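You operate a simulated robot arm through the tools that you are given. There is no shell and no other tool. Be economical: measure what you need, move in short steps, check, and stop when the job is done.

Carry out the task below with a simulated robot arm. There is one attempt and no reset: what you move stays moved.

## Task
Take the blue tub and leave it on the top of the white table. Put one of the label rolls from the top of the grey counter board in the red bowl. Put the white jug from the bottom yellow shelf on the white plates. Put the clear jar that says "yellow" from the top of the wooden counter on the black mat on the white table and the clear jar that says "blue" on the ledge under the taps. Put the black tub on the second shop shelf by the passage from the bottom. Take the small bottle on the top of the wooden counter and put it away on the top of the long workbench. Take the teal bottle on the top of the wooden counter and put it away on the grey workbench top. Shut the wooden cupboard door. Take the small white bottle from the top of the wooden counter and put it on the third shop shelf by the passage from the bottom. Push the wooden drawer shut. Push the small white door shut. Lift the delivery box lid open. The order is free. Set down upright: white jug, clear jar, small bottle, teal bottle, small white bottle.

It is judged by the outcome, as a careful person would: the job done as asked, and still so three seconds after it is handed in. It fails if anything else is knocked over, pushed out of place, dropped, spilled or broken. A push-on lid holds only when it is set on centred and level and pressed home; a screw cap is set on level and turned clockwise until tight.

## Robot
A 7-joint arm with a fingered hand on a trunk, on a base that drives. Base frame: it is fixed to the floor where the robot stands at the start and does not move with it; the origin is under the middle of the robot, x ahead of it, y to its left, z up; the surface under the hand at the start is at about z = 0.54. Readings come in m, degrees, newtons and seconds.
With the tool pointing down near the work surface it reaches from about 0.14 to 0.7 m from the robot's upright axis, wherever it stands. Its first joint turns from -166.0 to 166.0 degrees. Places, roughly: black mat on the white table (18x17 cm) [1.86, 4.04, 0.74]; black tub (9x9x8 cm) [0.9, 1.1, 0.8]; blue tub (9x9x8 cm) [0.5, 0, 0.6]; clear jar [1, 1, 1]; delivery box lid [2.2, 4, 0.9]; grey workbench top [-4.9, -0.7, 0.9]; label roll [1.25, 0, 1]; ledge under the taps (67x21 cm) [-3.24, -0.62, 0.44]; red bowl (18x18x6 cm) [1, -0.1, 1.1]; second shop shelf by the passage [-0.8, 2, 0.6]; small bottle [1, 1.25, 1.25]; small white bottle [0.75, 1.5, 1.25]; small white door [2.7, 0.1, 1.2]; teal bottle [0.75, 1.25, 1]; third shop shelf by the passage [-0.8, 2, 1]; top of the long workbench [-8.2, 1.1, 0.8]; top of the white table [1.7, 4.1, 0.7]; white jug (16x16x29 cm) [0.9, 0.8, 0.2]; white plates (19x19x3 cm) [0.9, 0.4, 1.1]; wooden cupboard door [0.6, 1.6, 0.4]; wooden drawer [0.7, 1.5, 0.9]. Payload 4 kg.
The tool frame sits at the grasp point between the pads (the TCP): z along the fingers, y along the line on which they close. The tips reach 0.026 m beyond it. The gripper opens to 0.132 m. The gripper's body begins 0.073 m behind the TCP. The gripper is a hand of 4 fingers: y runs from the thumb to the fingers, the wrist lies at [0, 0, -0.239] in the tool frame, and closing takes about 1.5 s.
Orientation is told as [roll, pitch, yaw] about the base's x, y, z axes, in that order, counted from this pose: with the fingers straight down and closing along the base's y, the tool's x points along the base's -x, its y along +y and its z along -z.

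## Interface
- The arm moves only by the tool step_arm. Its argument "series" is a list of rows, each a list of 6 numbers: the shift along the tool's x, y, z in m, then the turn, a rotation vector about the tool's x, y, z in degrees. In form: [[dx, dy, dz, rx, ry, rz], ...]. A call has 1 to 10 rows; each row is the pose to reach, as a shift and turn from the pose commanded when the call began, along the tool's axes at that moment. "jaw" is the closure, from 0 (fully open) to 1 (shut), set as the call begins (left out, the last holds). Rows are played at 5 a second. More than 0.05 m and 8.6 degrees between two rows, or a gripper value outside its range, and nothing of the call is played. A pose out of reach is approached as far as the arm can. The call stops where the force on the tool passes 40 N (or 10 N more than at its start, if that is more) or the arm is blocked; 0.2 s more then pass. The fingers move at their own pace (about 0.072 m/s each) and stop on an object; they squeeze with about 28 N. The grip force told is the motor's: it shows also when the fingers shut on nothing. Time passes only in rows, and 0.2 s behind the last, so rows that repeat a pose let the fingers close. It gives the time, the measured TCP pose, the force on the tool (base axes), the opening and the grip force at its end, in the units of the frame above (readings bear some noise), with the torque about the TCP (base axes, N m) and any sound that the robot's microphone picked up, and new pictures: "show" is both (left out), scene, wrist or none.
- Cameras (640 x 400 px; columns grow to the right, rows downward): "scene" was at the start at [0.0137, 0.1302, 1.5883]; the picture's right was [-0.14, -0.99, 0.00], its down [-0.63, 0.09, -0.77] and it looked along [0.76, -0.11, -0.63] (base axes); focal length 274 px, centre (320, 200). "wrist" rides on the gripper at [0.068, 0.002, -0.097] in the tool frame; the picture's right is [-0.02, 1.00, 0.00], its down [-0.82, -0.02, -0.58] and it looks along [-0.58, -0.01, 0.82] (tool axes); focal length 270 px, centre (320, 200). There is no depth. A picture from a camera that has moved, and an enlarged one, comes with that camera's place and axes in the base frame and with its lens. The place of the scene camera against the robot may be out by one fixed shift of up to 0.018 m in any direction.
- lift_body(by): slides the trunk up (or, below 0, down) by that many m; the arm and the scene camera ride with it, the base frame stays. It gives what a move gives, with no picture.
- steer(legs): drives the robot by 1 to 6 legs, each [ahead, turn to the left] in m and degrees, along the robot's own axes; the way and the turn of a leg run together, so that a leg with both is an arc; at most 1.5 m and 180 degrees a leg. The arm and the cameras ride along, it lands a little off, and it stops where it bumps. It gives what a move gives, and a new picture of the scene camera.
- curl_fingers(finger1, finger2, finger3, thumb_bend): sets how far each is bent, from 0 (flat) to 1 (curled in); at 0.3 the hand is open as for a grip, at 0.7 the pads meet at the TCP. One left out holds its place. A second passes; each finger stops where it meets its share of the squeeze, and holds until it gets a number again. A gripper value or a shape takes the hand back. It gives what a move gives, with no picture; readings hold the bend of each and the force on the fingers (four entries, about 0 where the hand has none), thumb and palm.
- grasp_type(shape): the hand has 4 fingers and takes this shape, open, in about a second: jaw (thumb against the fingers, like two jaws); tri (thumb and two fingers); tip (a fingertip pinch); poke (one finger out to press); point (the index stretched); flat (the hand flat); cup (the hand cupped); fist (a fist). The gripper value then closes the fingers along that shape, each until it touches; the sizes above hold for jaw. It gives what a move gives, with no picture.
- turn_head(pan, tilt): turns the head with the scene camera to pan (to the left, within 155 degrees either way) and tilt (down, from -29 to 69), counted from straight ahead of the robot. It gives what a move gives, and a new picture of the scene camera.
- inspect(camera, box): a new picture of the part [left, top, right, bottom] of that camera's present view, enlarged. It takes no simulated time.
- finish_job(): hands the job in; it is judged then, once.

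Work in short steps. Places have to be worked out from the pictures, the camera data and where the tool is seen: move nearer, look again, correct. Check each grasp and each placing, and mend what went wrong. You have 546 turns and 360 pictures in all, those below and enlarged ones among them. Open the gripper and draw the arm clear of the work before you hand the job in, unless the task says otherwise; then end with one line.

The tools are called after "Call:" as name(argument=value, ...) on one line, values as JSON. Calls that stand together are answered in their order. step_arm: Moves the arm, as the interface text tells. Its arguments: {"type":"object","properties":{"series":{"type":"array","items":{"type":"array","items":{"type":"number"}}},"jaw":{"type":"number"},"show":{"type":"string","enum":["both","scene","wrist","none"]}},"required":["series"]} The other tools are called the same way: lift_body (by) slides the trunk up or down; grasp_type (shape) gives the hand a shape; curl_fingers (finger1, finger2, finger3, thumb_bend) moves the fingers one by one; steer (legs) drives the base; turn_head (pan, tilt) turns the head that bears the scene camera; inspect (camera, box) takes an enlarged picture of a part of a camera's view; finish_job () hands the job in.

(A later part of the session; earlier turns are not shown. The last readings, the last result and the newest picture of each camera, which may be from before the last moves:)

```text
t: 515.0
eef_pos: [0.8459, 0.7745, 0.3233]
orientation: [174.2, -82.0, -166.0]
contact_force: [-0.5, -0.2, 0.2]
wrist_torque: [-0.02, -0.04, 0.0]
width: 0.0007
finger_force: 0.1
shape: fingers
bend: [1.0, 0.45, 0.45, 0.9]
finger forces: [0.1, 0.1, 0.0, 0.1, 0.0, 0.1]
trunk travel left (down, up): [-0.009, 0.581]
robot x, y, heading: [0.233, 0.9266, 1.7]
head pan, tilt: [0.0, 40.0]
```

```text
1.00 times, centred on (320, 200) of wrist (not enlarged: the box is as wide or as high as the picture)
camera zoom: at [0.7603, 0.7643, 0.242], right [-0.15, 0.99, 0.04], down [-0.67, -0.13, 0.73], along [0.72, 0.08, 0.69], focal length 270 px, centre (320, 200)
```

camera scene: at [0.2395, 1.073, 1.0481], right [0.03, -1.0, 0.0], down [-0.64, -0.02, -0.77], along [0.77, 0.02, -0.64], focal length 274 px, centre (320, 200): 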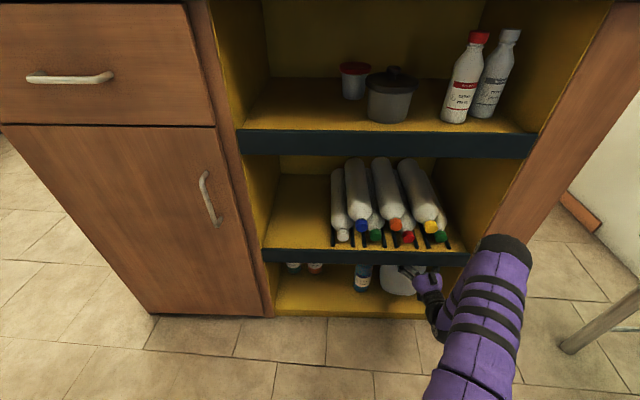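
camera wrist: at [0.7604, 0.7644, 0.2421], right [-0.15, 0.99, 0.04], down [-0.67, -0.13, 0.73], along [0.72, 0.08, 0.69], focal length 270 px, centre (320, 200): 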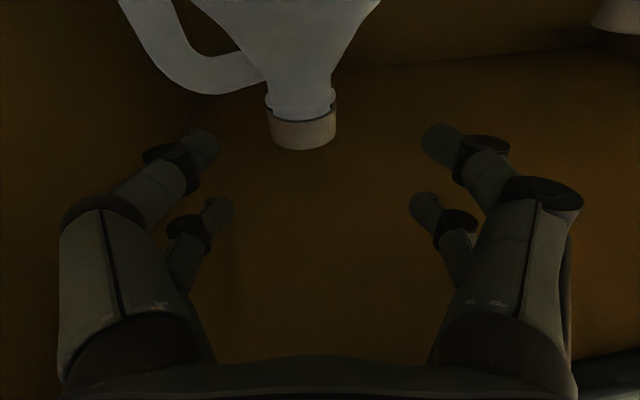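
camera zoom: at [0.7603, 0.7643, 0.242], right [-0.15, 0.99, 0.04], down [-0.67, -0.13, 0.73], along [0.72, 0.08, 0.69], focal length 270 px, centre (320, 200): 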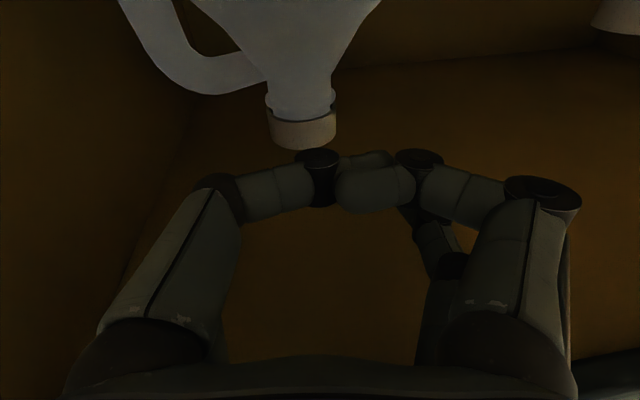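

The thumb and finger 1 interlocked. I'll open the thumb fully first, then finger 1.

Call:
curl_fingers(thumb_bend=0)

Call:
curl_fingers(finger1=0.4, finger2=0.4, finger3=0.4)

Call:
inspect(camera="wrist", box=[0, 0, 640, 400])

```text
t: 516.0
eef_pos: [0.8459, 0.7745, 0.3236]
orientation: [174.2, -82.0, -166.0]
contact_force: [-0.1, -0.3, -0.4]
wrist_torque: [-0.01, 0.0, -0.01]
width: 0.1581
finger_force: 0.0
shape: fingers
bend: [0.3, 0.45, 0.45, 0.0]
finger forces: [0.0, 0.0, 0.0, 0.0, 0.1, 0.0]
trunk travel left (down, up): [-0.009, 0.581]
robot x, y, heading: [0.2276, 0.9291, 1.6]
head pan, tilt: [0.0, 40.0]
```

```text
t: 517.0
eef_pos: [0.8476, 0.7752, 0.3231]
orientation: [174.2, -82.0, -166.1]
contact_force: [0.4, -0.9, 0.6]
wrist_torque: [-0.04, -0.04, -0.02]
width: 0.1425
finger_force: 0.0
shape: fingers
bend: [0.4, 0.4, 0.4, 0.0]
finger forces: [0.0, 0.1, 0.1, 0.0, 0.0, 0.1]
trunk travel left (down, up): [-0.009, 0.581]
robot x, y, heading: [0.2282, 0.9262, 1.9]
head pan, tilt: [0.0, 40.0]
```

```text
1.00 times, centred on (320, 200) of wrist (not enlarged: the box is as wide or as high as the picture)
camera zoom: at [0.7603, 0.7644, 0.242], right [-0.15, 0.99, 0.04], down [-0.67, -0.13, 0.73], along [0.72, 0.08, 0.69], focal length 270 px, centre (320, 200)
```

zoom: 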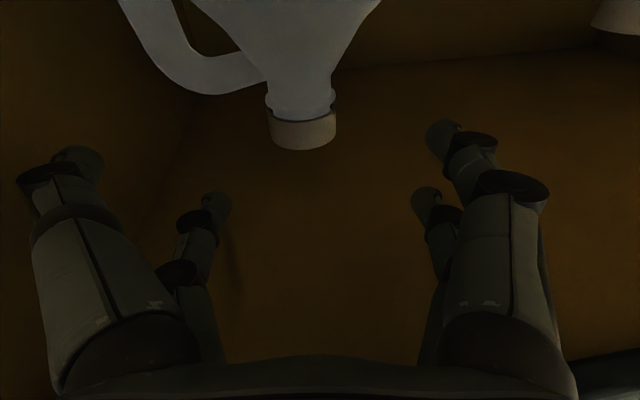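

With the thumb wide open it passes outside the handle (handle outer y≈0.70, wall 0.64). I advance so that the upper digits straddle the cap at z≈0.329.

Call:
step_arm(series=[[0.012, -0.002, 0.015, 0, 0, 0], [0.017, -0.005, 0.035, 0, 0, 0], [0.021, -0.008, 0.055, 0, 0, 0], [0.024, -0.011, 0.07, 0, 0, 0], [0.026, -0.0135, 0.083, 0, 0, 0], [0.026, -0.0135, 0.083, 0, 0, 0]], show="wrist")

```text
t: 518.4
eef_pos: [0.9336, 0.7737, 0.3101]
orientation: [174.1, -82.0, -165.8]
contact_force: [-1.2, -1.0, 0.3]
wrist_torque: [-0.06, 0.03, -0.09]
width: 0.1429
finger_force: 0.6
shape: fingers
bend: [0.4, 0.4, 0.4, 0.0]
finger forces: [0.0, 0.0, 0.1, 0.1, 1.1, 0.0]
trunk travel left (down, up): [-0.009, 0.581]
robot x, y, heading: [0.2305, 0.9306, 1.6]
head pan, tilt: [0.0, 40.0]
camera wrist: at [0.8477, 0.7627, 0.2288], right [-0.15, 0.99, 0.04], down [-0.67, -0.13, 0.73], along [0.72, 0.08, 0.69], focal length 270 px, centre (320, 200)
```

wrist: 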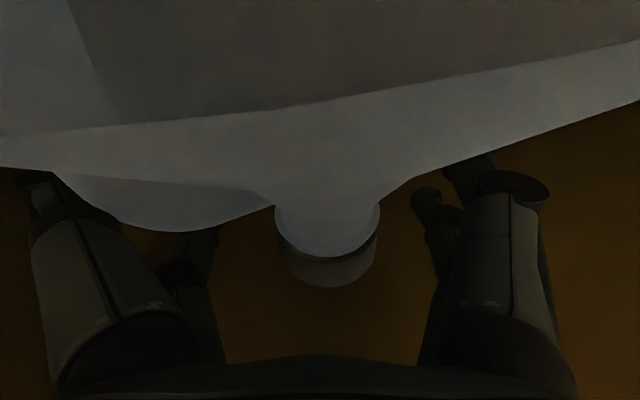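

The cap sits between the two upper digits. I'll close fingers 2 and 3 on it, then the thumb and finger 1.

Call:
curl_fingers(finger2=0.9, finger3=0.9)

Call:
inspect(camera="wrist", box=[0, 0, 640, 400])

```text
t: 519.4
eef_pos: [0.9336, 0.7727, 0.3097]
orientation: [174.3, -81.9, -166.0]
contact_force: [0.2, 2.4, 5.8]
wrist_torque: [-0.04, 0.98, -0.24]
width: 0.1431
finger_force: 10.4
shape: fingers
bend: [0.4, 0.72, 0.73, 0.0]
finger forces: [0.0, 11.1, 8.1, 0.0, 1.5, 0.0]
trunk travel left (down, up): [-0.009, 0.581]
robot x, y, heading: [0.2294, 0.9304, 1.5]
head pan, tilt: [0.0, 40.0]
```

```text
1.00 times, centred on (320, 200) of wrist (not enlarged: the box is as wide or as high as the picture)
camera zoom: at [0.8479, 0.7629, 0.2294], right [-0.15, 0.99, 0.04], down [-0.67, -0.13, 0.73], along [0.72, 0.08, 0.69], focal length 270 px, centre (320, 200)
```

zoom: 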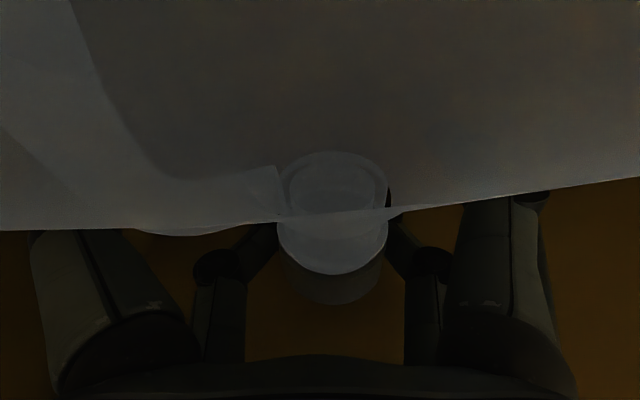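

The fingers have the cap. Now I close the thumb and finger 1 to steady the handle and shoulder.

Call:
curl_fingers(finger1=0.9, thumb_bend=0.9, finger2=1.0, finger3=1.0)

Call:
inspect(camera="wrist", box=[0, 0, 640, 400])

Call:
inspect(camera="scene", box=[240, 220, 520, 340])

```text
t: 520.4
eef_pos: [0.9334, 0.7716, 0.3124]
orientation: [175.7, -81.9, -167.6]
contact_force: [-11.8, -9.3, 26.0]
wrist_torque: [-1.71, 5.81, 1.03]
width: 0.0451
finger_force: 57.6
shape: fingers
bend: [0.82, 0.73, 0.73, 0.33]
finger forces: [15.6, 19.9, 7.9, 0.0, 71.8, 0.0]
trunk travel left (down, up): [-0.009, 0.581]
robot x, y, heading: [0.2313, 0.9271, 1.8]
head pan, tilt: [0.0, 40.0]
```

```text
1.00 times, centred on (320, 200) of wrist (not enlarged: the box is as wide or as high as the picture)
camera zoom: at [0.8476, 0.761, 0.2312], right [-0.15, 0.99, 0.04], down [-0.68, -0.13, 0.73], along [0.72, 0.08, 0.69], focal length 270 px, centre (320, 200)
```

zoom: 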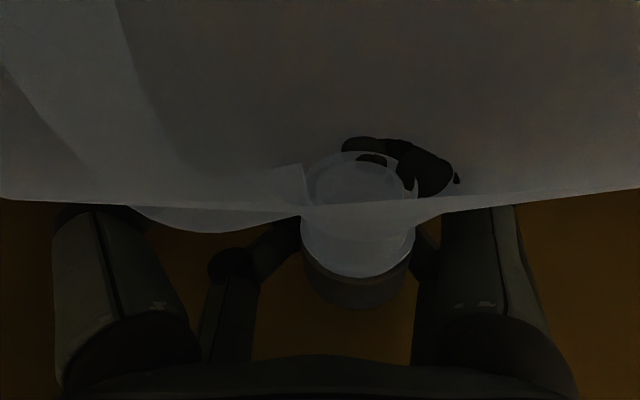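

```text
2.29 times, centred on (380, 280) of scene
camera zoom: at [0.238, 1.0733, 1.0483], right [0.03, -1.0, 0.0], down [-0.64, -0.02, -0.77], along [0.77, 0.02, -0.64], focal length 625 px, centre (183, 17)
```

zoom: 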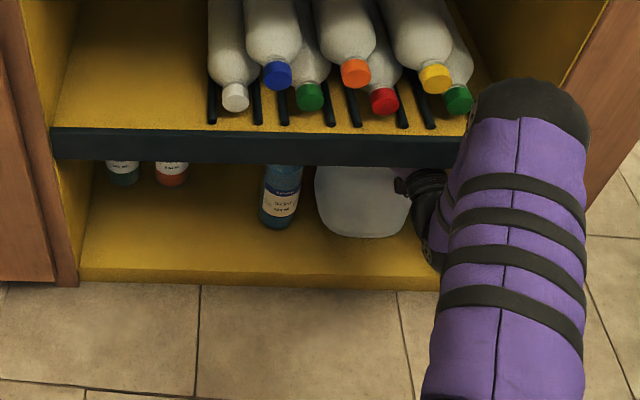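

The thumb presses the handle too hard. I'll release the thumb, leaving fingers 1–3 around the neck.

Call:
curl_fingers(thumb_bend=0.15, finger1=0.6)

Call:
inspect(camera="scene", box=[240, 220, 520, 340])

```text
t: 521.4
eef_pos: [0.9332, 0.7738, 0.3097]
orientation: [174.3, -81.8, -165.9]
contact_force: [-1.6, -0.2, 16.2]
wrist_torque: [-0.83, 1.91, 0.0]
width: 0.0994
finger_force: 14.1
shape: fingers
bend: [0.6, 0.73, 0.73, 0.15]
finger forces: [0.1, 15.4, 8.9, 0.0, 4.0, 0.1]
trunk travel left (down, up): [-0.009, 0.581]
robot x, y, heading: [0.2304, 0.9319, 1.5]
head pan, tilt: [0.0, 40.0]
```

```text
2.29 times, centred on (380, 280) of scene
camera zoom: at [0.2388, 1.0733, 1.048], right [0.03, -1.0, 0.0], down [-0.64, -0.02, -0.77], along [0.77, 0.02, -0.64], focal length 625 px, centre (183, 17)
```

zoom: 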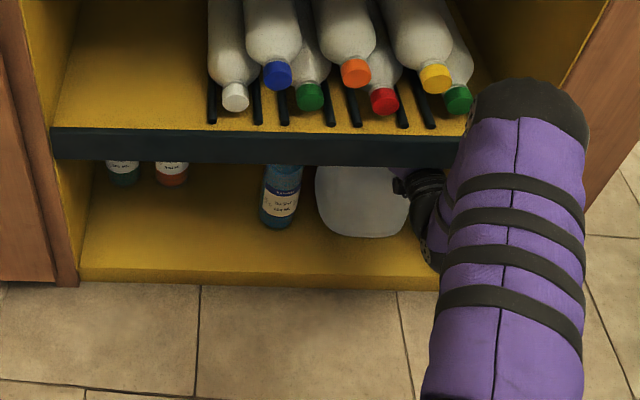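

Grip on the cap seems fair. I'll test by lifting 1 cm with the trunk.

Call:
curl_fingers(finger2=1.0, finger3=1.0)

Call:
lift_body(by=0.012)

Call:
inspect(camera="scene", box=[240, 220, 520, 340])

```text
t: 522.4
eef_pos: [0.9332, 0.7742, 0.3107]
orientation: [174.5, -81.9, -166.1]
contact_force: [-2.4, 2.8, 16.3]
wrist_torque: [-0.52, 2.35, -0.22]
width: 0.1002
finger_force: 15.1
shape: fingers
bend: [0.6, 0.73, 0.74, 0.15]
finger forces: [0.0, 14.8, 10.8, 0.0, 4.2, 0.1]
trunk travel left (down, up): [-0.009, 0.581]
robot x, y, heading: [0.2307, 0.9287, 1.6]
head pan, tilt: [0.0, 40.0]
```

```text
t: 523.0
eef_pos: [0.9327, 0.7736, 0.3207]
orientation: [173.8, -82.0, -165.6]
contact_force: [1.1, 1.6, -0.1]
wrist_torque: [-0.07, 0.0, -0.05]
width: 0.0986
finger_force: 1.3
shape: fingers
bend: [0.6, 0.75, 0.76, 0.15]
finger forces: [0.0, 2.5, 0.0, 0.0, 0.0, 0.1]
trunk travel left (down, up): [-0.021, 0.569]
robot x, y, heading: [0.2277, 0.9274, 1.7]
head pan, tilt: [0.0, 40.0]
```

```text
2.29 times, centred on (380, 280) of scene
camera zoom: at [0.2397, 1.073, 1.06], right [0.03, -1.0, 0.0], down [-0.64, -0.02, -0.77], along [0.77, 0.02, -0.64], focal length 625 px, centre (183, 17)
```

zoom: 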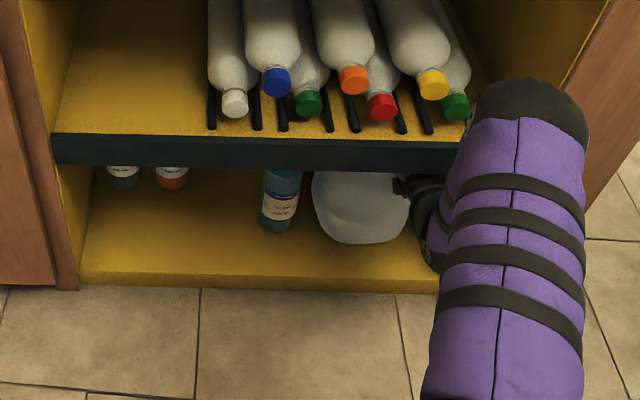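

It slipped: the upper digits sat too high on the cap. I'll reopen them, lower about 1.4 cm below the previous height, and look.

Call:
curl_fingers(finger1=0.4, finger2=0.4, finger3=0.4, thumb_bend=0)

Call:
lift_body(by=-0.012)

Call:
step_arm(series=[[0, 0, -0.03, 0, 0, 0], [0.005, 0, -0.06, 0, 0, 0], [0.005, 0, -0.08, 0, 0, 0]], show="wrist")

```text
t: 524.0
eef_pos: [0.933, 0.7724, 0.3215]
orientation: [174.2, -81.9, -166.0]
contact_force: [-0.8, 0.0, -0.1]
wrist_torque: [-0.01, -0.02, 0.03]
width: 0.1415
finger_force: 0.1
shape: fingers
bend: [0.4, 0.4, 0.4, 0.0]
finger forces: [0.0, 0.0, 0.1, 0.0, 0.0, 0.0]
trunk travel left (down, up): [-0.021, 0.569]
robot x, y, heading: [0.229, 0.9298, 1.4]
head pan, tilt: [0.0, 40.0]
```

```text
t: 524.5
eef_pos: [0.9324, 0.7718, 0.3091]
orientation: [174.6, -81.9, -166.5]
contact_force: [-4.8, -3.1, 5.1]
wrist_torque: [-0.37, 0.82, 0.27]
width: 0.142
finger_force: 0.1
shape: fingers
bend: [0.4, 0.4, 0.4, 0.0]
finger forces: [0.0, 0.0, 0.1, 0.1, 0.0, 0.0]
trunk travel left (down, up): [-0.009, 0.581]
robot x, y, heading: [0.2278, 0.9298, 1.7]
head pan, tilt: [0.0, 40.0]
```

```text
t: 525.4
eef_pos: [0.8561, 0.7629, 0.2941]
orientation: [174.1, -82.1, -165.9]
contact_force: [0.2, -0.4, 0.6]
wrist_torque: [0.0, -0.01, -0.02]
width: 0.1417
finger_force: 0.1
shape: fingers
bend: [0.4, 0.4, 0.4, 0.0]
finger forces: [0.0, 0.0, 0.1, 0.1, 0.1, 0.1]
trunk travel left (down, up): [-0.009, 0.581]
robot x, y, heading: [0.2321, 0.9318, 1.9]
head pan, tilt: [0.0, 40.0]
camera wrist: at [0.7711, 0.7528, 0.2134], right [-0.15, 0.99, 0.04], down [-0.67, -0.13, 0.73], along [0.72, 0.08, 0.69], focal length 270 px, centre (320, 200)
```

wrist: 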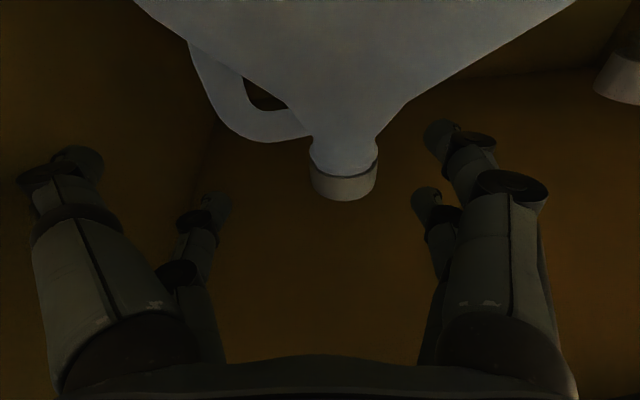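

The jug has shifted slightly: the neck is now at (0.908, 0.787), and I find the digits sit ±3 cm from the hand's mid-plane. So TCP z≈0.299 puts the upper pair on the cap. I'll re-approach.

Call:
curl_fingers(finger1=0.25)

Call:
step_arm(series=[[0.002, 0.014, 0.0, 0, 0, 0], [0.003, 0.016, 0.02, 0, 0, 0], [0.0037, 0.016, 0.04, 0, 0, 0], [0.0037, 0.016, 0.055, 0, 0, 0], [0.0037, 0.016, 0.055, 0, 0, 0]], show="wrist")

```text
t: 526.4
eef_pos: [0.8568, 0.7616, 0.2945]
orientation: [174.2, -82.1, -166.0]
contact_force: [-0.3, 0.2, -0.5]
wrist_torque: [-0.01, -0.03, 0.0]
width: 0.1628
finger_force: 0.1
shape: fingers
bend: [0.25, 0.4, 0.4, 0.0]
finger forces: [0.0, 0.0, 0.0, 0.0, 0.0, 0.0]
trunk travel left (down, up): [-0.009, 0.581]
robot x, y, heading: [0.2278, 0.9283, 1.4]
head pan, tilt: [0.0, 40.0]
```

```text
t: 527.5
eef_pos: [0.9077, 0.7858, 0.2964]
orientation: [174.2, -81.9, -165.9]
contact_force: [-0.3, 0.8, 0.7]
wrist_torque: [0.01, 0.0, 0.0]
width: 0.1629
finger_force: 0.1
shape: fingers
bend: [0.25, 0.4, 0.4, 0.0]
finger forces: [0.1, 0.0, 0.0, 0.0, 0.0, 0.0]
trunk travel left (down, up): [-0.009, 0.581]
robot x, y, heading: [0.2285, 0.9288, 1.4]
head pan, tilt: [0.0, 40.0]
camera wrist: at [0.8229, 0.776, 0.2164], right [-0.15, 0.99, 0.04], down [-0.67, -0.13, 0.73], along [0.72, 0.08, 0.69], focal length 270 px, centre (320, 200)
```

wrist: 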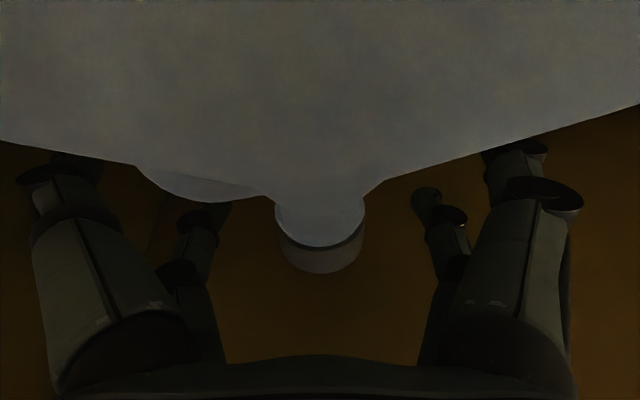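

The upper digits are now level with the cap. Closing fingers 2 and 3.

Call:
curl_fingers(finger2=0.9, finger3=0.9)

Call:
inspect(camera="wrist", box=[0, 0, 640, 400])

```text
t: 528.5
eef_pos: [0.9081, 0.7867, 0.2972]
orientation: [174.2, -82.0, -165.9]
contact_force: [3.3, 1.1, 0.1]
wrist_torque: [-0.02, 0.03, 0.01]
width: 0.163
finger_force: 7.6
shape: fingers
bend: [0.25, 0.6, 0.6, 0.0]
finger forces: [0.0, 7.8, 7.6, 0.1, 0.0, 0.1]
trunk travel left (down, up): [-0.009, 0.581]
robot x, y, heading: [0.2307, 0.9311, 1.5]
head pan, tilt: [0.0, 40.0]
```

```text
1.00 times, centred on (320, 200) of wrist (not enlarged: the box is as wide or as high as the picture)
camera zoom: at [0.8228, 0.776, 0.2166], right [-0.15, 0.99, 0.04], down [-0.67, -0.13, 0.73], along [0.72, 0.08, 0.69], focal length 270 px, centre (320, 200)
```

zoom: 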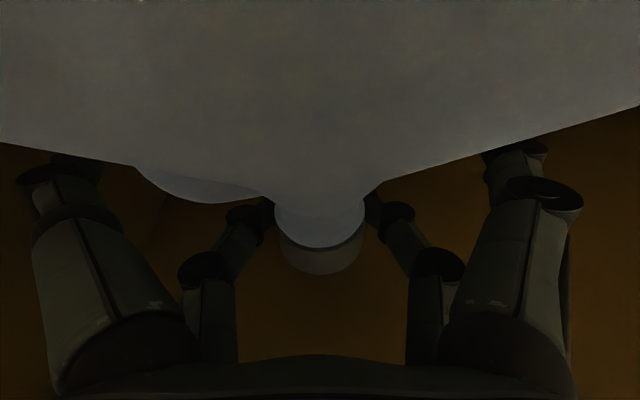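

Call:
curl_fingers(finger2=1.0, finger3=1.0)

Call:
lift_body(by=0.008)

Call:
inspect(camera="scene", box=[240, 220, 520, 340])

```text
t: 529.5
eef_pos: [0.908, 0.7859, 0.297]
orientation: [174.2, -81.9, -166.0]
contact_force: [4.6, 1.0, 1.4]
wrist_torque: [-0.03, 0.05, -0.02]
width: 0.1631
finger_force: 7.3
shape: fingers
bend: [0.25, 0.6, 0.6, 0.0]
finger forces: [0.0, 7.5, 7.7, 0.0, 0.0, 0.0]
trunk travel left (down, up): [-0.009, 0.581]
robot x, y, heading: [0.2316, 0.9263, 1.8]
head pan, tilt: [0.0, 40.0]
```

```text
t: 530.1
eef_pos: [0.909, 0.7866, 0.3046]
orientation: [173.7, -82.1, -165.6]
contact_force: [0.2, 0.5, -0.7]
wrist_torque: [-0.04, 0.17, -0.01]
width: 0.1627
finger_force: 7.0
shape: fingers
bend: [0.25, 0.62, 0.61, 0.0]
finger forces: [0.0, 6.7, 6.7, 0.0, 0.0, 0.0]
trunk travel left (down, up): [-0.017, 0.573]
robot x, y, heading: [0.2298, 0.933, 1.7]
head pan, tilt: [0.0, 40.0]
```

```text
2.29 times, centred on (380, 280) of scene
camera zoom: at [0.2401, 1.0729, 1.056], right [0.03, -1.0, 0.0], down [-0.64, -0.02, -0.77], along [0.77, 0.02, -0.64], focal length 625 px, centre (183, 17)
```

zoom: 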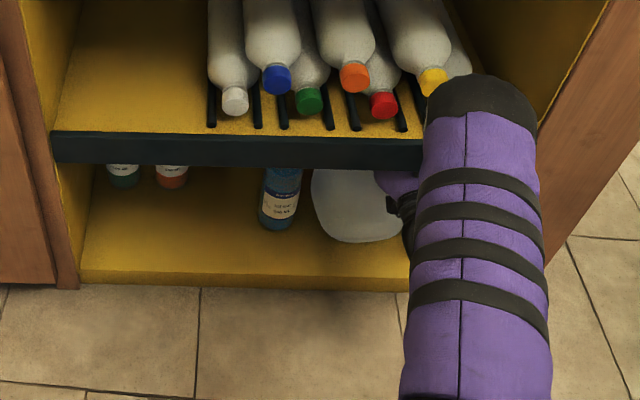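

The digits' 7 N pinch slips. I'll return to the former height and use the full jaw closure, which squeezes each digit at about 26 N: upper pair on the cap, thumb outside the handle, finger 1 on the shoulder.

Call:
lift_body(by=-0.008)

Call:
step_arm(series=[[0, 0, 0, 0, 0, 0], [0, 0, 0, 0, 0, 0], [0, 0, 0, 0, 0, 0], [0, 0, 0, 0, 0, 0], [0, 0, 0, 0, 0, 0], [0, 0, 0, 0, 0, 0]], jaw=1, show="wrist")

Call:
inspect(camera="scene", box=[240, 220, 520, 340])

```text
t: 530.7
eef_pos: [0.9093, 0.7861, 0.3004]
orientation: [175.2, -81.5, -166.9]
contact_force: [5.7, 0.8, 11.3]
wrist_torque: [-0.01, -0.08, 0.0]
width: 0.1628
finger_force: 7.2
shape: fingers
bend: [0.25, 0.61, 0.61, 0.0]
finger forces: [0.1, 7.7, 7.8, 0.0, 0.0, 0.0]
trunk travel left (down, up): [-0.009, 0.581]
robot x, y, heading: [0.2287, 0.93, 1.8]
head pan, tilt: [0.0, 40.0]
```

```text
t: 532.1
eef_pos: [0.9089, 0.7859, 0.2976]
orientation: [174.4, -81.9, -166.0]
contact_force: [2.9, -2.8, 3.6]
wrist_torque: [-0.25, 0.2, 0.02]
width: 0.0818
finger_force: 28.5
shape: tri
bend: [0.73, 0.73, 0.7, 0.26]
finger forces: [22.0, 25.5, 24.8, 0.0, 32.4, 0.0]
trunk travel left (down, up): [-0.009, 0.581]
robot x, y, heading: [0.2277, 0.9317, 1.6]
head pan, tilt: [0.0, 40.0]
camera wrist: at [0.8227, 0.7758, 0.2166], right [-0.15, 0.99, 0.04], down [-0.67, -0.13, 0.73], along [0.72, 0.08, 0.69], focal length 270 px, centre (320, 200)
```

wrist: 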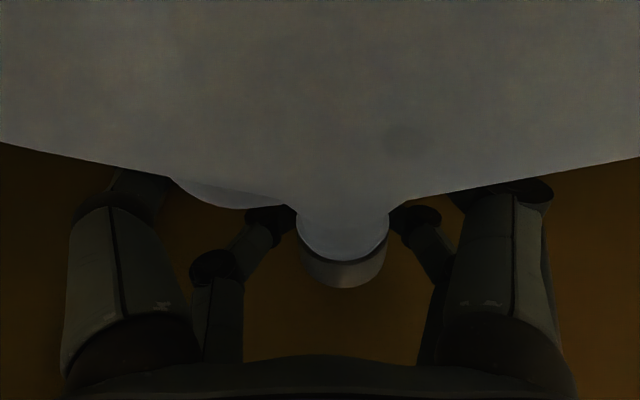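

```text
2.29 times, centred on (380, 280) of scene
camera zoom: at [0.2394, 1.073, 1.048], right [0.03, -1.0, 0.0], down [-0.64, -0.02, -0.77], along [0.77, 0.02, -0.64], focal length 625 px, centre (183, 17)
```

zoom: 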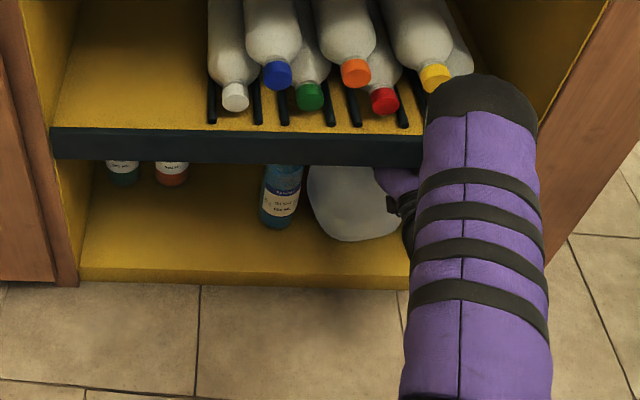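

All four digits now hold with 22–32 N. Test lift of 1 cm.

Call:
lift_body(by=0.01)

Call:
inspect(camera="scene", box=[240, 220, 520, 340])

```text
t: 532.7
eef_pos: [0.9079, 0.7856, 0.3047]
orientation: [173.3, -82.2, -165.0]
contact_force: [-1.5, 0.6, -12.1]
wrist_torque: [-0.15, 0.1, 0.0]
width: 0.0818
finger_force: 27.5
shape: tri
bend: [0.73, 0.74, 0.7, 0.26]
finger forces: [23.5, 25.2, 23.6, 0.1, 29.9, 0.0]
trunk travel left (down, up): [-0.019, 0.571]
robot x, y, heading: [0.229, 0.9306, 1.7]
head pan, tilt: [0.0, 40.0]
```

```text
2.29 times, centred on (380, 280) of scene
camera zoom: at [0.2404, 1.0728, 1.0579], right [0.03, -1.0, 0.0], down [-0.64, -0.02, -0.77], along [0.77, 0.02, -0.64], focal length 625 px, centre (183, 17)
```

zoom: 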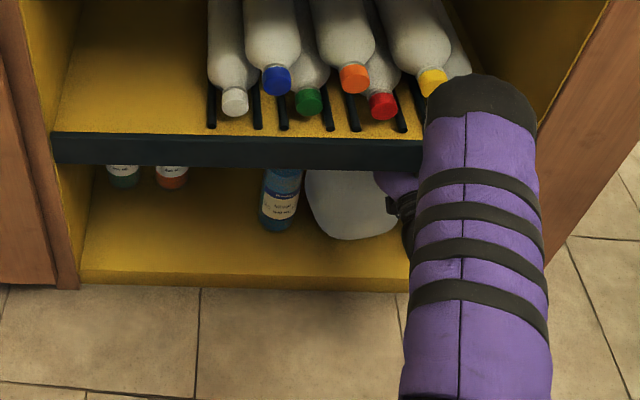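

It carries about 12 N, so the jug is off the floor. I'll shift slightly away from the blue bottle, then draw it out slowly.

Call:
step_arm(series=[[-0.001, -0.012, -0.002, 0, 0, 0], [-0.002, -0.02, -0.008, 0, 0, 0], [-0.006, -0.017, -0.035, 0, 0, 0], [-0.01, -0.013, -0.065, 0, 0, 0], [-0.0145, -0.009, -0.095, 0, 0, 0], [-0.0145, -0.009, -0.095, 0, 0, 0]], show="scene")

```text
t: 533.6
eef_pos: [0.8677, 0.763, 0.3176]
orientation: [177.0, -80.5, -168.6]
contact_force: [2.3, 0.5, 15.5]
wrist_torque: [0.65, -0.06, -0.08]
width: 0.0727
finger_force: 28.0
shape: tri
bend: [0.78, 0.77, 0.74, 0.35]
finger forces: [26.6, 0.1, 0.0, 0.1, 21.2, 0.1]
trunk travel left (down, up): [-0.019, 0.571]
robot x, y, heading: [0.2336, 0.9275, 1.7]
head pan, tilt: [0.0, 40.0]
stopped in row 4: the force on the tool passed its limit at 42 N (the readings are from after the stop); the commanded pose is now the measured one
camera scene: at [0.2388, 1.0731, 1.0579], right [0.03, -1.0, 0.0], down [-0.64, -0.02, -0.77], along [0.77, 0.02, -0.64], focal length 274 px, centre (320, 200)
```

scene: 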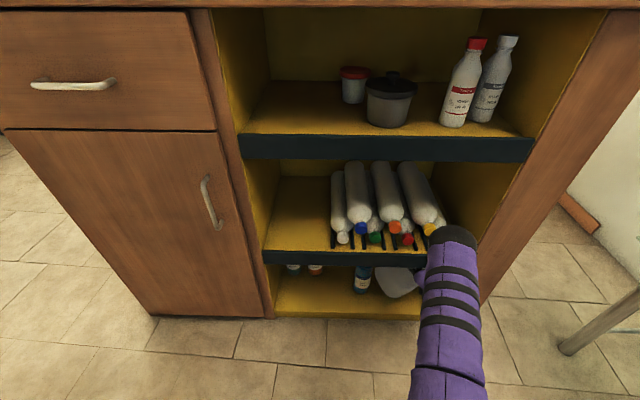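

The upper digits lost the cap and the jug tipped somewhat. I'll look closely before doing anything.

Call:
inspect(camera="wrist", box=[0, 0, 640, 400])

Call:
inspect(camera="scene", box=[260, 230, 480, 340])

```text
1.00 times, centred on (320, 200) of wrist (not enlarged: the box is as wide or as high as the picture)
camera zoom: at [0.7845, 0.7528, 0.2347], right [-0.15, 0.99, 0.03], down [-0.69, -0.13, 0.71], along [0.7, 0.08, 0.7], focal length 270 px, centre (320, 200)
```

zoom: 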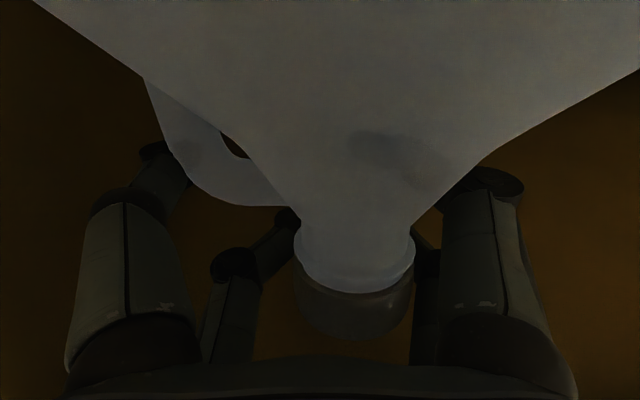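

```text
2.91 times, centred on (370, 285) of scene
camera zoom: at [0.2388, 1.0731, 1.0579], right [0.03, -1.0, 0.0], down [-0.64, -0.02, -0.77], along [0.77, 0.02, -0.64], focal length 796 px, centre (174, -47)
```

zoom: 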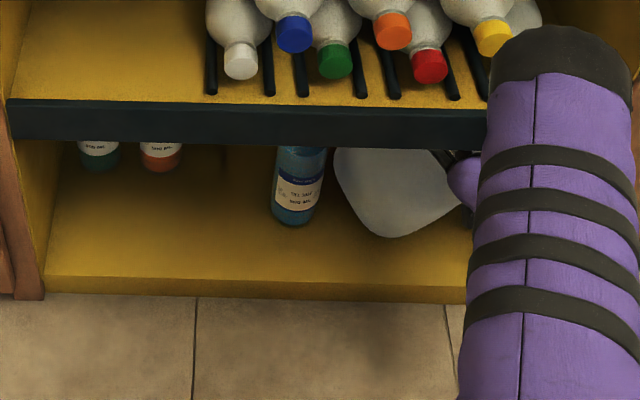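

The jug has yawed and may be leaning on the grip. I'll open the hand slowly while staying in place, to let it settle on its base, then look.

Call:
lift_body(by=-0.01)

Call:
step_arm(series=[[0.004, 0, 0, 0, 0, 0], [0.008, 0, 0, 0, 0, 0], [0.008, 0, 0, 0, 0, 0]], jaw=0.6, show="wrist")

Call:
inspect(camera="scene", box=[260, 230, 480, 340])

```text
t: 534.0
eef_pos: [0.8692, 0.7635, 0.3182]
orientation: [178.0, -79.4, -169.6]
contact_force: [1.3, 1.5, 14.5]
wrist_torque: [0.78, 0.11, -0.05]
width: 0.0727
finger_force: 28.4
shape: tri
bend: [0.78, 0.77, 0.74, 0.35]
finger forces: [27.1, 0.1, 0.1, 0.1, 20.4, 0.0]
trunk travel left (down, up): [-0.013, 0.577]
robot x, y, heading: [0.2256, 0.9289, 1.3]
head pan, tilt: [0.0, 40.0]
stopped: the force on the tool passed its limit at 45 N (the readings are from after the stop); the commanded pose is now the measured one
```

```text
t: 534.6
eef_pos: [0.8725, 0.7629, 0.3178]
orientation: [178.5, -78.4, -170.0]
contact_force: [2.0, 1.1, 16.1]
wrist_torque: [0.93, 0.17, -0.08]
width: 0.0726
finger_force: 27.5
shape: tri
bend: [0.78, 0.77, 0.74, 0.35]
finger forces: [29.8, 0.4, 0.0, 0.0, 20.5, 0.0]
trunk travel left (down, up): [-0.013, 0.577]
robot x, y, heading: [0.229, 0.9338, 1.5]
head pan, tilt: [0.0, 40.0]
stopped in row 3: the force on the tool passed its limit at 43 N (the readings are from after the stop); the commanded pose is now the measured one
camera wrist: at [0.7922, 0.752, 0.2315], right [-0.15, 0.99, 0.03], down [-0.72, -0.13, 0.68], along [0.68, 0.08, 0.73], focal length 270 px, centre (320, 200)
```

wrist: 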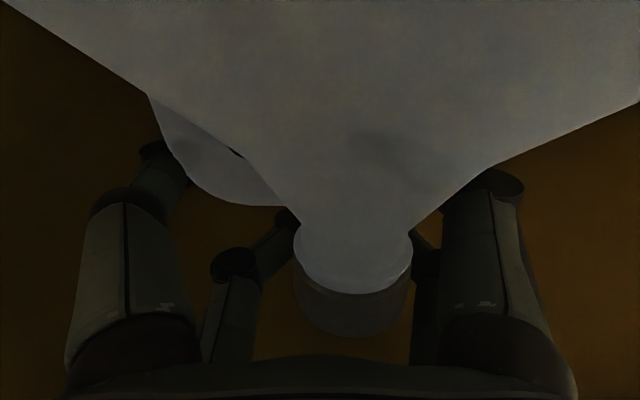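

```text
2.91 times, centred on (370, 285) of scene
camera zoom: at [0.2388, 1.0732, 1.0511], right [0.03, -1.0, 0.0], down [-0.64, -0.02, -0.77], along [0.77, 0.02, -0.64], focal length 796 px, centre (174, -47)
```

zoom: 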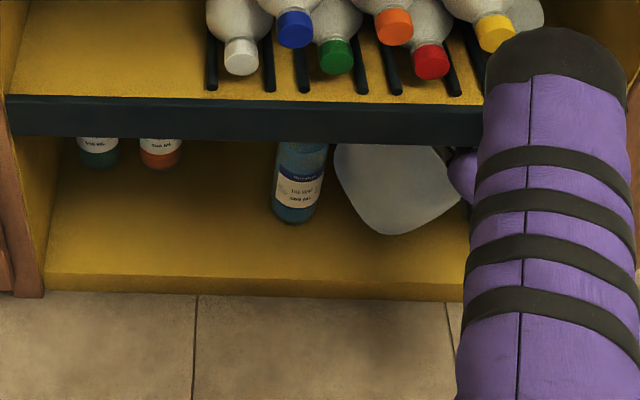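

I'll open all the digits with the finger command.

Call:
curl_fingers(finger1=0.35, finger2=0.35, finger3=0.35, thumb_bend=0.05)

Call:
inspect(camera="wrist", box=[0, 0, 640, 400])

Call:
inspect(camera="scene", box=[260, 230, 480, 340])

```text
t: 535.6
eef_pos: [0.8717, 0.7615, 0.3142]
orientation: [178.5, -79.0, -169.9]
contact_force: [-0.2, -0.2, -0.4]
wrist_torque: [0.04, 0.0, 0.03]
width: 0.1474
finger_force: 0.1
shape: fingers
bend: [0.35, 0.35, 0.35, 0.05]
finger forces: [0.0, 0.0, 0.0, 0.0, 0.0, 0.1]
trunk travel left (down, up): [-0.013, 0.577]
robot x, y, heading: [0.233, 0.9293, 1.5]
head pan, tilt: [0.0, 40.0]
```

```text
1.00 times, centred on (320, 200) of wrist (not enlarged: the box is as wide or as high as the picture)
camera zoom: at [0.7904, 0.7517, 0.2288], right [-0.15, 0.99, 0.03], down [-0.71, -0.13, 0.69], along [0.68, 0.08, 0.72], focal length 270 px, centre (320, 200)
```

zoom: 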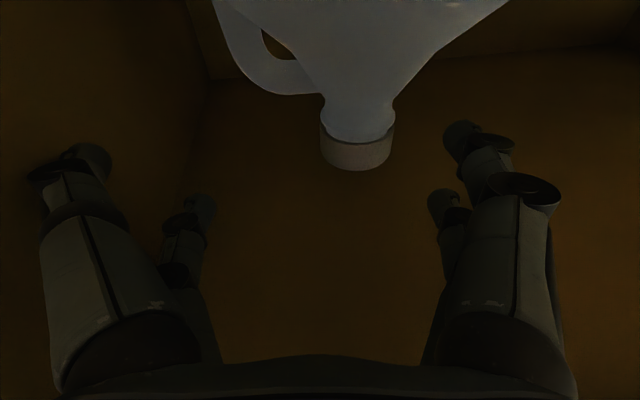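

```text
2.91 times, centred on (370, 285) of scene
camera zoom: at [0.2397, 1.073, 1.0514], right [0.03, -1.0, 0.0], down [-0.64, -0.02, -0.77], along [0.77, 0.02, -0.64], focal length 796 px, centre (174, -47)
```

zoom: 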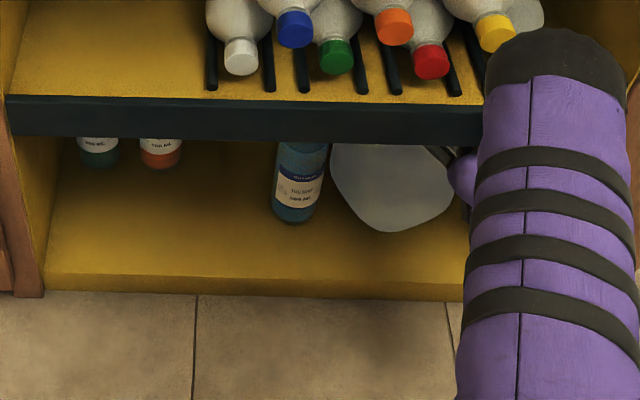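

The jug is upright again, with its neck at (0.931, 0.795); earlier data show it weighs only about 12 N. I'll retry with the upper digits slightly lower on the cap and flange, after which I'll lift a little more.

Call:
curl_fingers(finger1=0.2, finger2=0.4, finger3=0.4, thumb_bend=0.0)

Call:
step_arm(series=[[0.02, 0.015, 0.0, 0, 0, 0], [0.0346, 0.0249, 0.015, 0, 0, 0], [0.0346, 0.0249, 0.035, 0, 0, 0], [0.0346, 0.0249, 0.05, 0, 0, 0], [0.0346, 0.0249, 0.0635, 0, 0, 0], [0.0346, 0.0249, 0.0635, 0, 0, 0]], show="wrist")

```text
t: 536.6
eef_pos: [0.8717, 0.762, 0.3141]
orientation: [178.5, -78.8, -170.0]
contact_force: [0.5, -0.3, 0.0]
wrist_torque: [-0.02, 0.03, -0.02]
width: 0.1679
finger_force: 0.1
shape: fingers
bend: [0.2, 0.4, 0.4, 0.0]
finger forces: [0.0, 0.0, 0.1, 0.0, 0.1, 0.0]
trunk travel left (down, up): [-0.013, 0.577]
robot x, y, heading: [0.2305, 0.9299, 1.8]
head pan, tilt: [0.0, 40.0]
```

```text
t: 538.0
eef_pos: [0.9334, 0.7983, 0.2921]
orientation: [178.5, -79.0, -169.9]
contact_force: [-2.2, 0.8, -0.2]
wrist_torque: [0.05, 0.18, -0.05]
width: 0.1677
finger_force: 0.0
shape: fingers
bend: [0.2, 0.4, 0.4, 0.0]
finger forces: [0.1, 0.0, 0.0, 0.0, 0.1, 0.0]
trunk travel left (down, up): [-0.013, 0.577]
robot x, y, heading: [0.2305, 0.9317, 1.7]
head pan, tilt: [0.0, 40.0]
camera wrist: at [0.8542, 0.7884, 0.207], right [-0.15, 0.99, 0.03], down [-0.71, -0.13, 0.69], along [0.69, 0.08, 0.72], focal length 270 px, centre (320, 200)
```

wrist: 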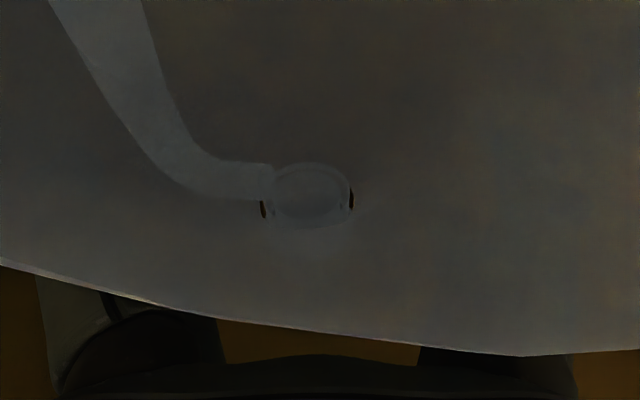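

The neck lies within the pads' reach. Closing fully.

Call:
step_arm(series=[[0, 0, 0, 0, 0, 0], [0, 0, 0, 0, 0, 0], [0, 0, 0, 0, 0, 0], [0, 0, 0, 0, 0, 0], [0, 0, 0, 0, 0, 0], [0, 0, 0, 0, 0, 0]], jaw=1, show="none")

Call:
lift_body(by=0.012)

Call:
inspect(camera="scene", box=[260, 230, 480, 340])

```text
t: 539.5
eef_pos: [0.9369, 0.799, 0.2934]
orientation: [178.3, -78.9, -169.9]
contact_force: [2.6, -1.3, 4.4]
wrist_torque: [0.1, 0.54, 0.02]
width: 0.0819
finger_force: 27.6
shape: tri
bend: [0.74, 0.74, 0.74, 0.32]
finger forces: [27.1, 22.5, 24.5, 0.1, 26.4, 0.0]
trunk travel left (down, up): [-0.013, 0.577]
robot x, y, heading: [0.2294, 0.9315, 1.5]
head pan, tilt: [0.0, 40.0]
```

```text
t: 540.0
eef_pos: [0.9354, 0.7979, 0.3084]
orientation: [179.4, -78.6, -170.9]
contact_force: [-7.5, -3.6, 16.5]
wrist_torque: [-0.66, 3.49, 0.28]
width: 0.0735
finger_force: 27.6
shape: tri
bend: [0.76, 0.75, 0.76, 0.33]
finger forces: [23.1, 18.7, 13.8, 0.0, 17.7, 0.1]
trunk travel left (down, up): [-0.025, 0.565]
robot x, y, heading: [0.2283, 0.9313, 1.6]
head pan, tilt: [0.0, 40.0]
```

```text
2.91 times, centred on (370, 285) of scene
camera zoom: at [0.2387, 1.0732, 1.064], right [0.03, -1.0, 0.0], down [-0.64, -0.02, -0.77], along [0.77, 0.02, -0.64], focal length 796 px, centre (174, -47)
```

zoom: 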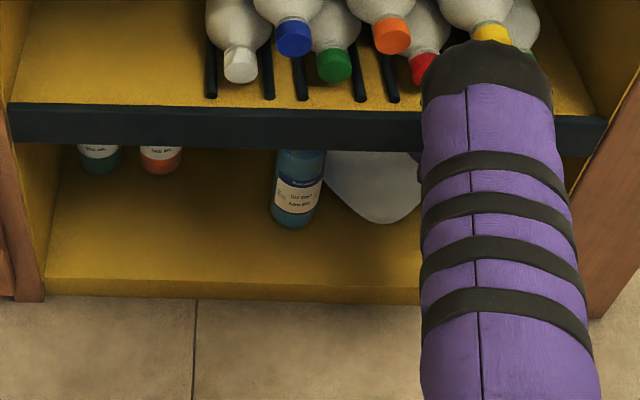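

Squeezing the sloped shoulder wedges the hand upwards, so the lower digits must stay open. I'll release, back off slightly, tilt the hand a little downward, and this time put the two upper digits in the neck groove just below the flange ring (z≈0.305), so the ring itself carries the jug.

Call:
curl_fingers(finger1=0.2, finger2=0.4, finger3=0.4, thumb_bend=0.0)

Call:
step_arm(series=[[0.0, 0, -0.03, 0, 0, 0], [0.0, 0, -0.06, 0, 0, 0], [0.0, 0, -0.08, 0, 6, 0], [0.0, 0, -0.08, 0, 12, 0], [0.0, 0, -0.08, 0, 17, 0], [0.0, 0, -0.08, 0, 17, 0]], show="wrist")

```text
t: 541.0
eef_pos: [0.9353, 0.7977, 0.3053]
orientation: [178.5, -79.0, -169.9]
contact_force: [0.3, 0.3, 0.2]
wrist_torque: [0.0, 0.0, -0.03]
width: 0.1679
finger_force: 0.1
shape: fingers
bend: [0.2, 0.4, 0.4, 0.0]
finger forces: [0.0, 0.0, 0.0, 0.0, 0.0, 0.1]
trunk travel left (down, up): [-0.025, 0.565]
robot x, y, heading: [0.2323, 0.9329, 2.0]
head pan, tilt: [0.0, 40.0]
```

```text
t: 542.5
eef_pos: [0.8574, 0.7861, 0.2899]
orientation: [3.0, -84.1, 5.5]
contact_force: [-0.6, -0.2, 0.0]
wrist_torque: [0.0, -0.02, 0.0]
width: 0.168
finger_force: 0.0
shape: fingers
bend: [0.2, 0.4, 0.4, 0.0]
finger forces: [0.0, 0.0, 0.0, 0.1, 0.0, 0.0]
trunk travel left (down, up): [-0.025, 0.565]
robot x, y, heading: [0.2311, 0.9309, 1.9]
head pan, tilt: [0.0, 40.0]
camera wrist: at [0.7548, 0.7723, 0.2321], right [-0.14, 0.99, 0.03], down [-0.48, -0.1, 0.87], along [0.86, 0.11, 0.49], focal length 270 px, centre (320, 200)
```

wrist: 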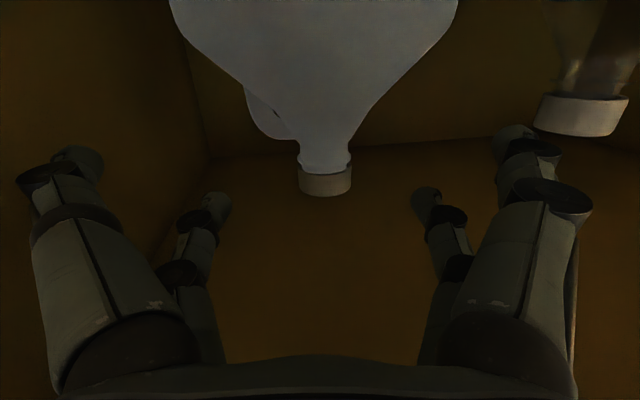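

The neck is now at (0.959, 0.804) with the handle turned to the back-left, which frees the thumb side. I'll set finger 1 to stay between the shoulder and the blue bottle, and move in with the upper digits at the neck groove.

Call:
curl_fingers(finger1=0.34, thumb_bend=0.15)

Call:
step_arm(series=[[0.012, 0.001, 0.005, 0, 0, 0], [0.011, 0.002, 0.03, 0, 0, 0], [0.008, 0.003, 0.055, 0, 0, 0], [0.005, 0.0038, 0.08, 0, 0, 0], [0.0031, 0.0038, 0.0993, 0, 0, 0], [0.0031, 0.0038, 0.0993, 0, 0, 0]], show="wrist")

```text
t: 543.5
eef_pos: [0.8568, 0.7858, 0.2893]
orientation: [2.9, -84.1, 5.6]
contact_force: [0.5, 0.4, 0.4]
wrist_torque: [0.01, 0.01, 0.02]
width: 0.1426
finger_force: 0.0
shape: fingers
bend: [0.34, 0.4, 0.4, 0.15]
finger forces: [0.1, 0.0, 0.0, 0.1, 0.1, 0.1]
trunk travel left (down, up): [-0.025, 0.565]
robot x, y, heading: [0.23, 0.9304, 1.5]
head pan, tilt: [0.0, 40.0]
```

```text
t: 544.9
eef_pos: [0.9549, 0.8066, 0.277]
orientation: [3.0, -84.2, 5.5]
contact_force: [-2.0, -0.7, 0.6]
wrist_torque: [-0.03, -0.05, -0.13]
width: 0.1425
finger_force: 0.3
shape: fingers
bend: [0.34, 0.4, 0.39, 0.15]
finger forces: [0.1, 0.1, 2.3, 0.1, 0.0, 0.1]
trunk travel left (down, up): [-0.025, 0.565]
robot x, y, heading: [0.2302, 0.9294, 1.6]
head pan, tilt: [0.0, 40.0]
camera wrist: at [0.8524, 0.7927, 0.2188], right [-0.14, 0.99, 0.03], down [-0.48, -0.1, 0.87], along [0.86, 0.11, 0.49], focal length 270 px, centre (320, 200)
```

wrist: 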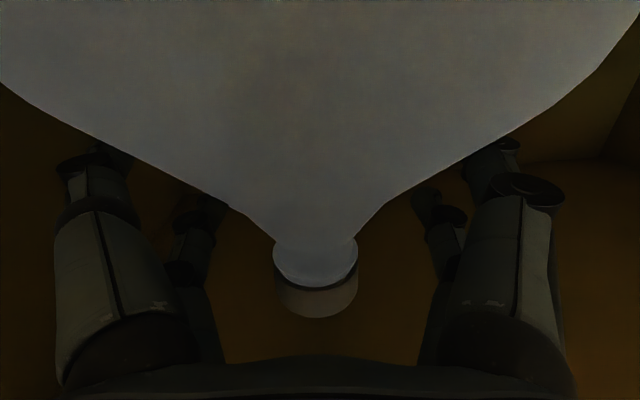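

Positions match: neck between the upper digits. Closing fingers 2 and 3 only.

Call:
curl_fingers(finger2=1.0, finger3=1.0)

Call:
inspect(camera="wrist", box=[0, 0, 640, 400])

Call:
lift_body(by=0.01)

Call:
inspect(camera="wrist", box=[0, 0, 640, 400])

```text
t: 545.9
eef_pos: [0.9542, 0.8073, 0.277]
orientation: [3.0, -84.2, 5.5]
contact_force: [1.7, 0.3, 0.6]
wrist_torque: [-0.09, -0.03, -0.13]
width: 0.1429
finger_force: 8.1
shape: fingers
bend: [0.34, 0.61, 0.6, 0.15]
finger forces: [0.0, 8.0, 7.6, 0.0, 0.1, 0.0]
trunk travel left (down, up): [-0.025, 0.565]
robot x, y, heading: [0.2257, 0.9283, 1.7]
head pan, tilt: [0.0, 40.0]
```

```text
1.00 times, centred on (320, 200) of wrist (not enlarged: the box is as wide or as high as the picture)
camera zoom: at [0.8527, 0.793, 0.2191], right [-0.15, 0.99, 0.03], down [-0.48, -0.1, 0.87], along [0.86, 0.11, 0.49], focal length 270 px, centre (320, 200)
```

zoom: 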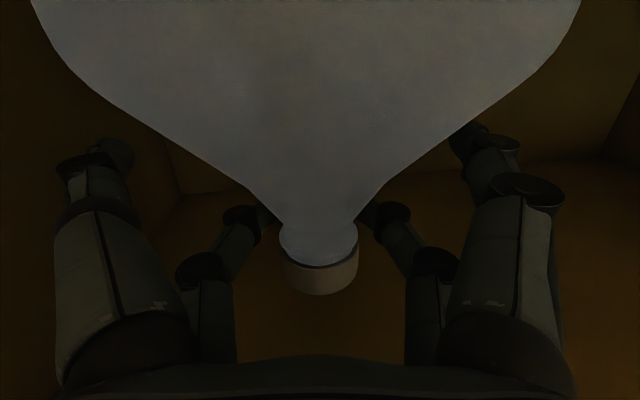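

```text
t: 546.4
eef_pos: [0.955, 0.8064, 0.2845]
orientation: [3.2, -83.9, 5.3]
contact_force: [0.4, -0.3, -0.6]
wrist_torque: [-0.05, 0.18, 0.0]
width: 0.1427
finger_force: 7.2
shape: fingers
bend: [0.34, 0.62, 0.6, 0.15]
finger forces: [0.0, 7.6, 7.3, 0.0, 0.1, 0.0]
trunk travel left (down, up): [-0.035, 0.555]
robot x, y, heading: [0.2303, 0.9329, 1.8]
head pan, tilt: [0.0, 40.0]
```

```text
1.00 times, centred on (320, 200) of wrist (not enlarged: the box is as wide or as high as the picture)
camera zoom: at [0.8518, 0.7928, 0.2275], right [-0.14, 0.99, 0.03], down [-0.48, -0.1, 0.87], along [0.87, 0.11, 0.49], focal length 270 px, centre (320, 200)
```

zoom: 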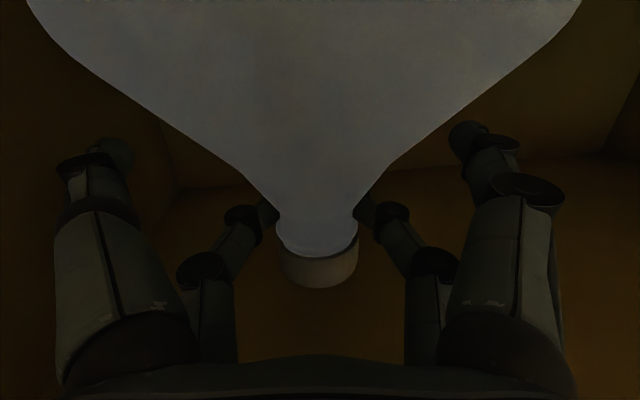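

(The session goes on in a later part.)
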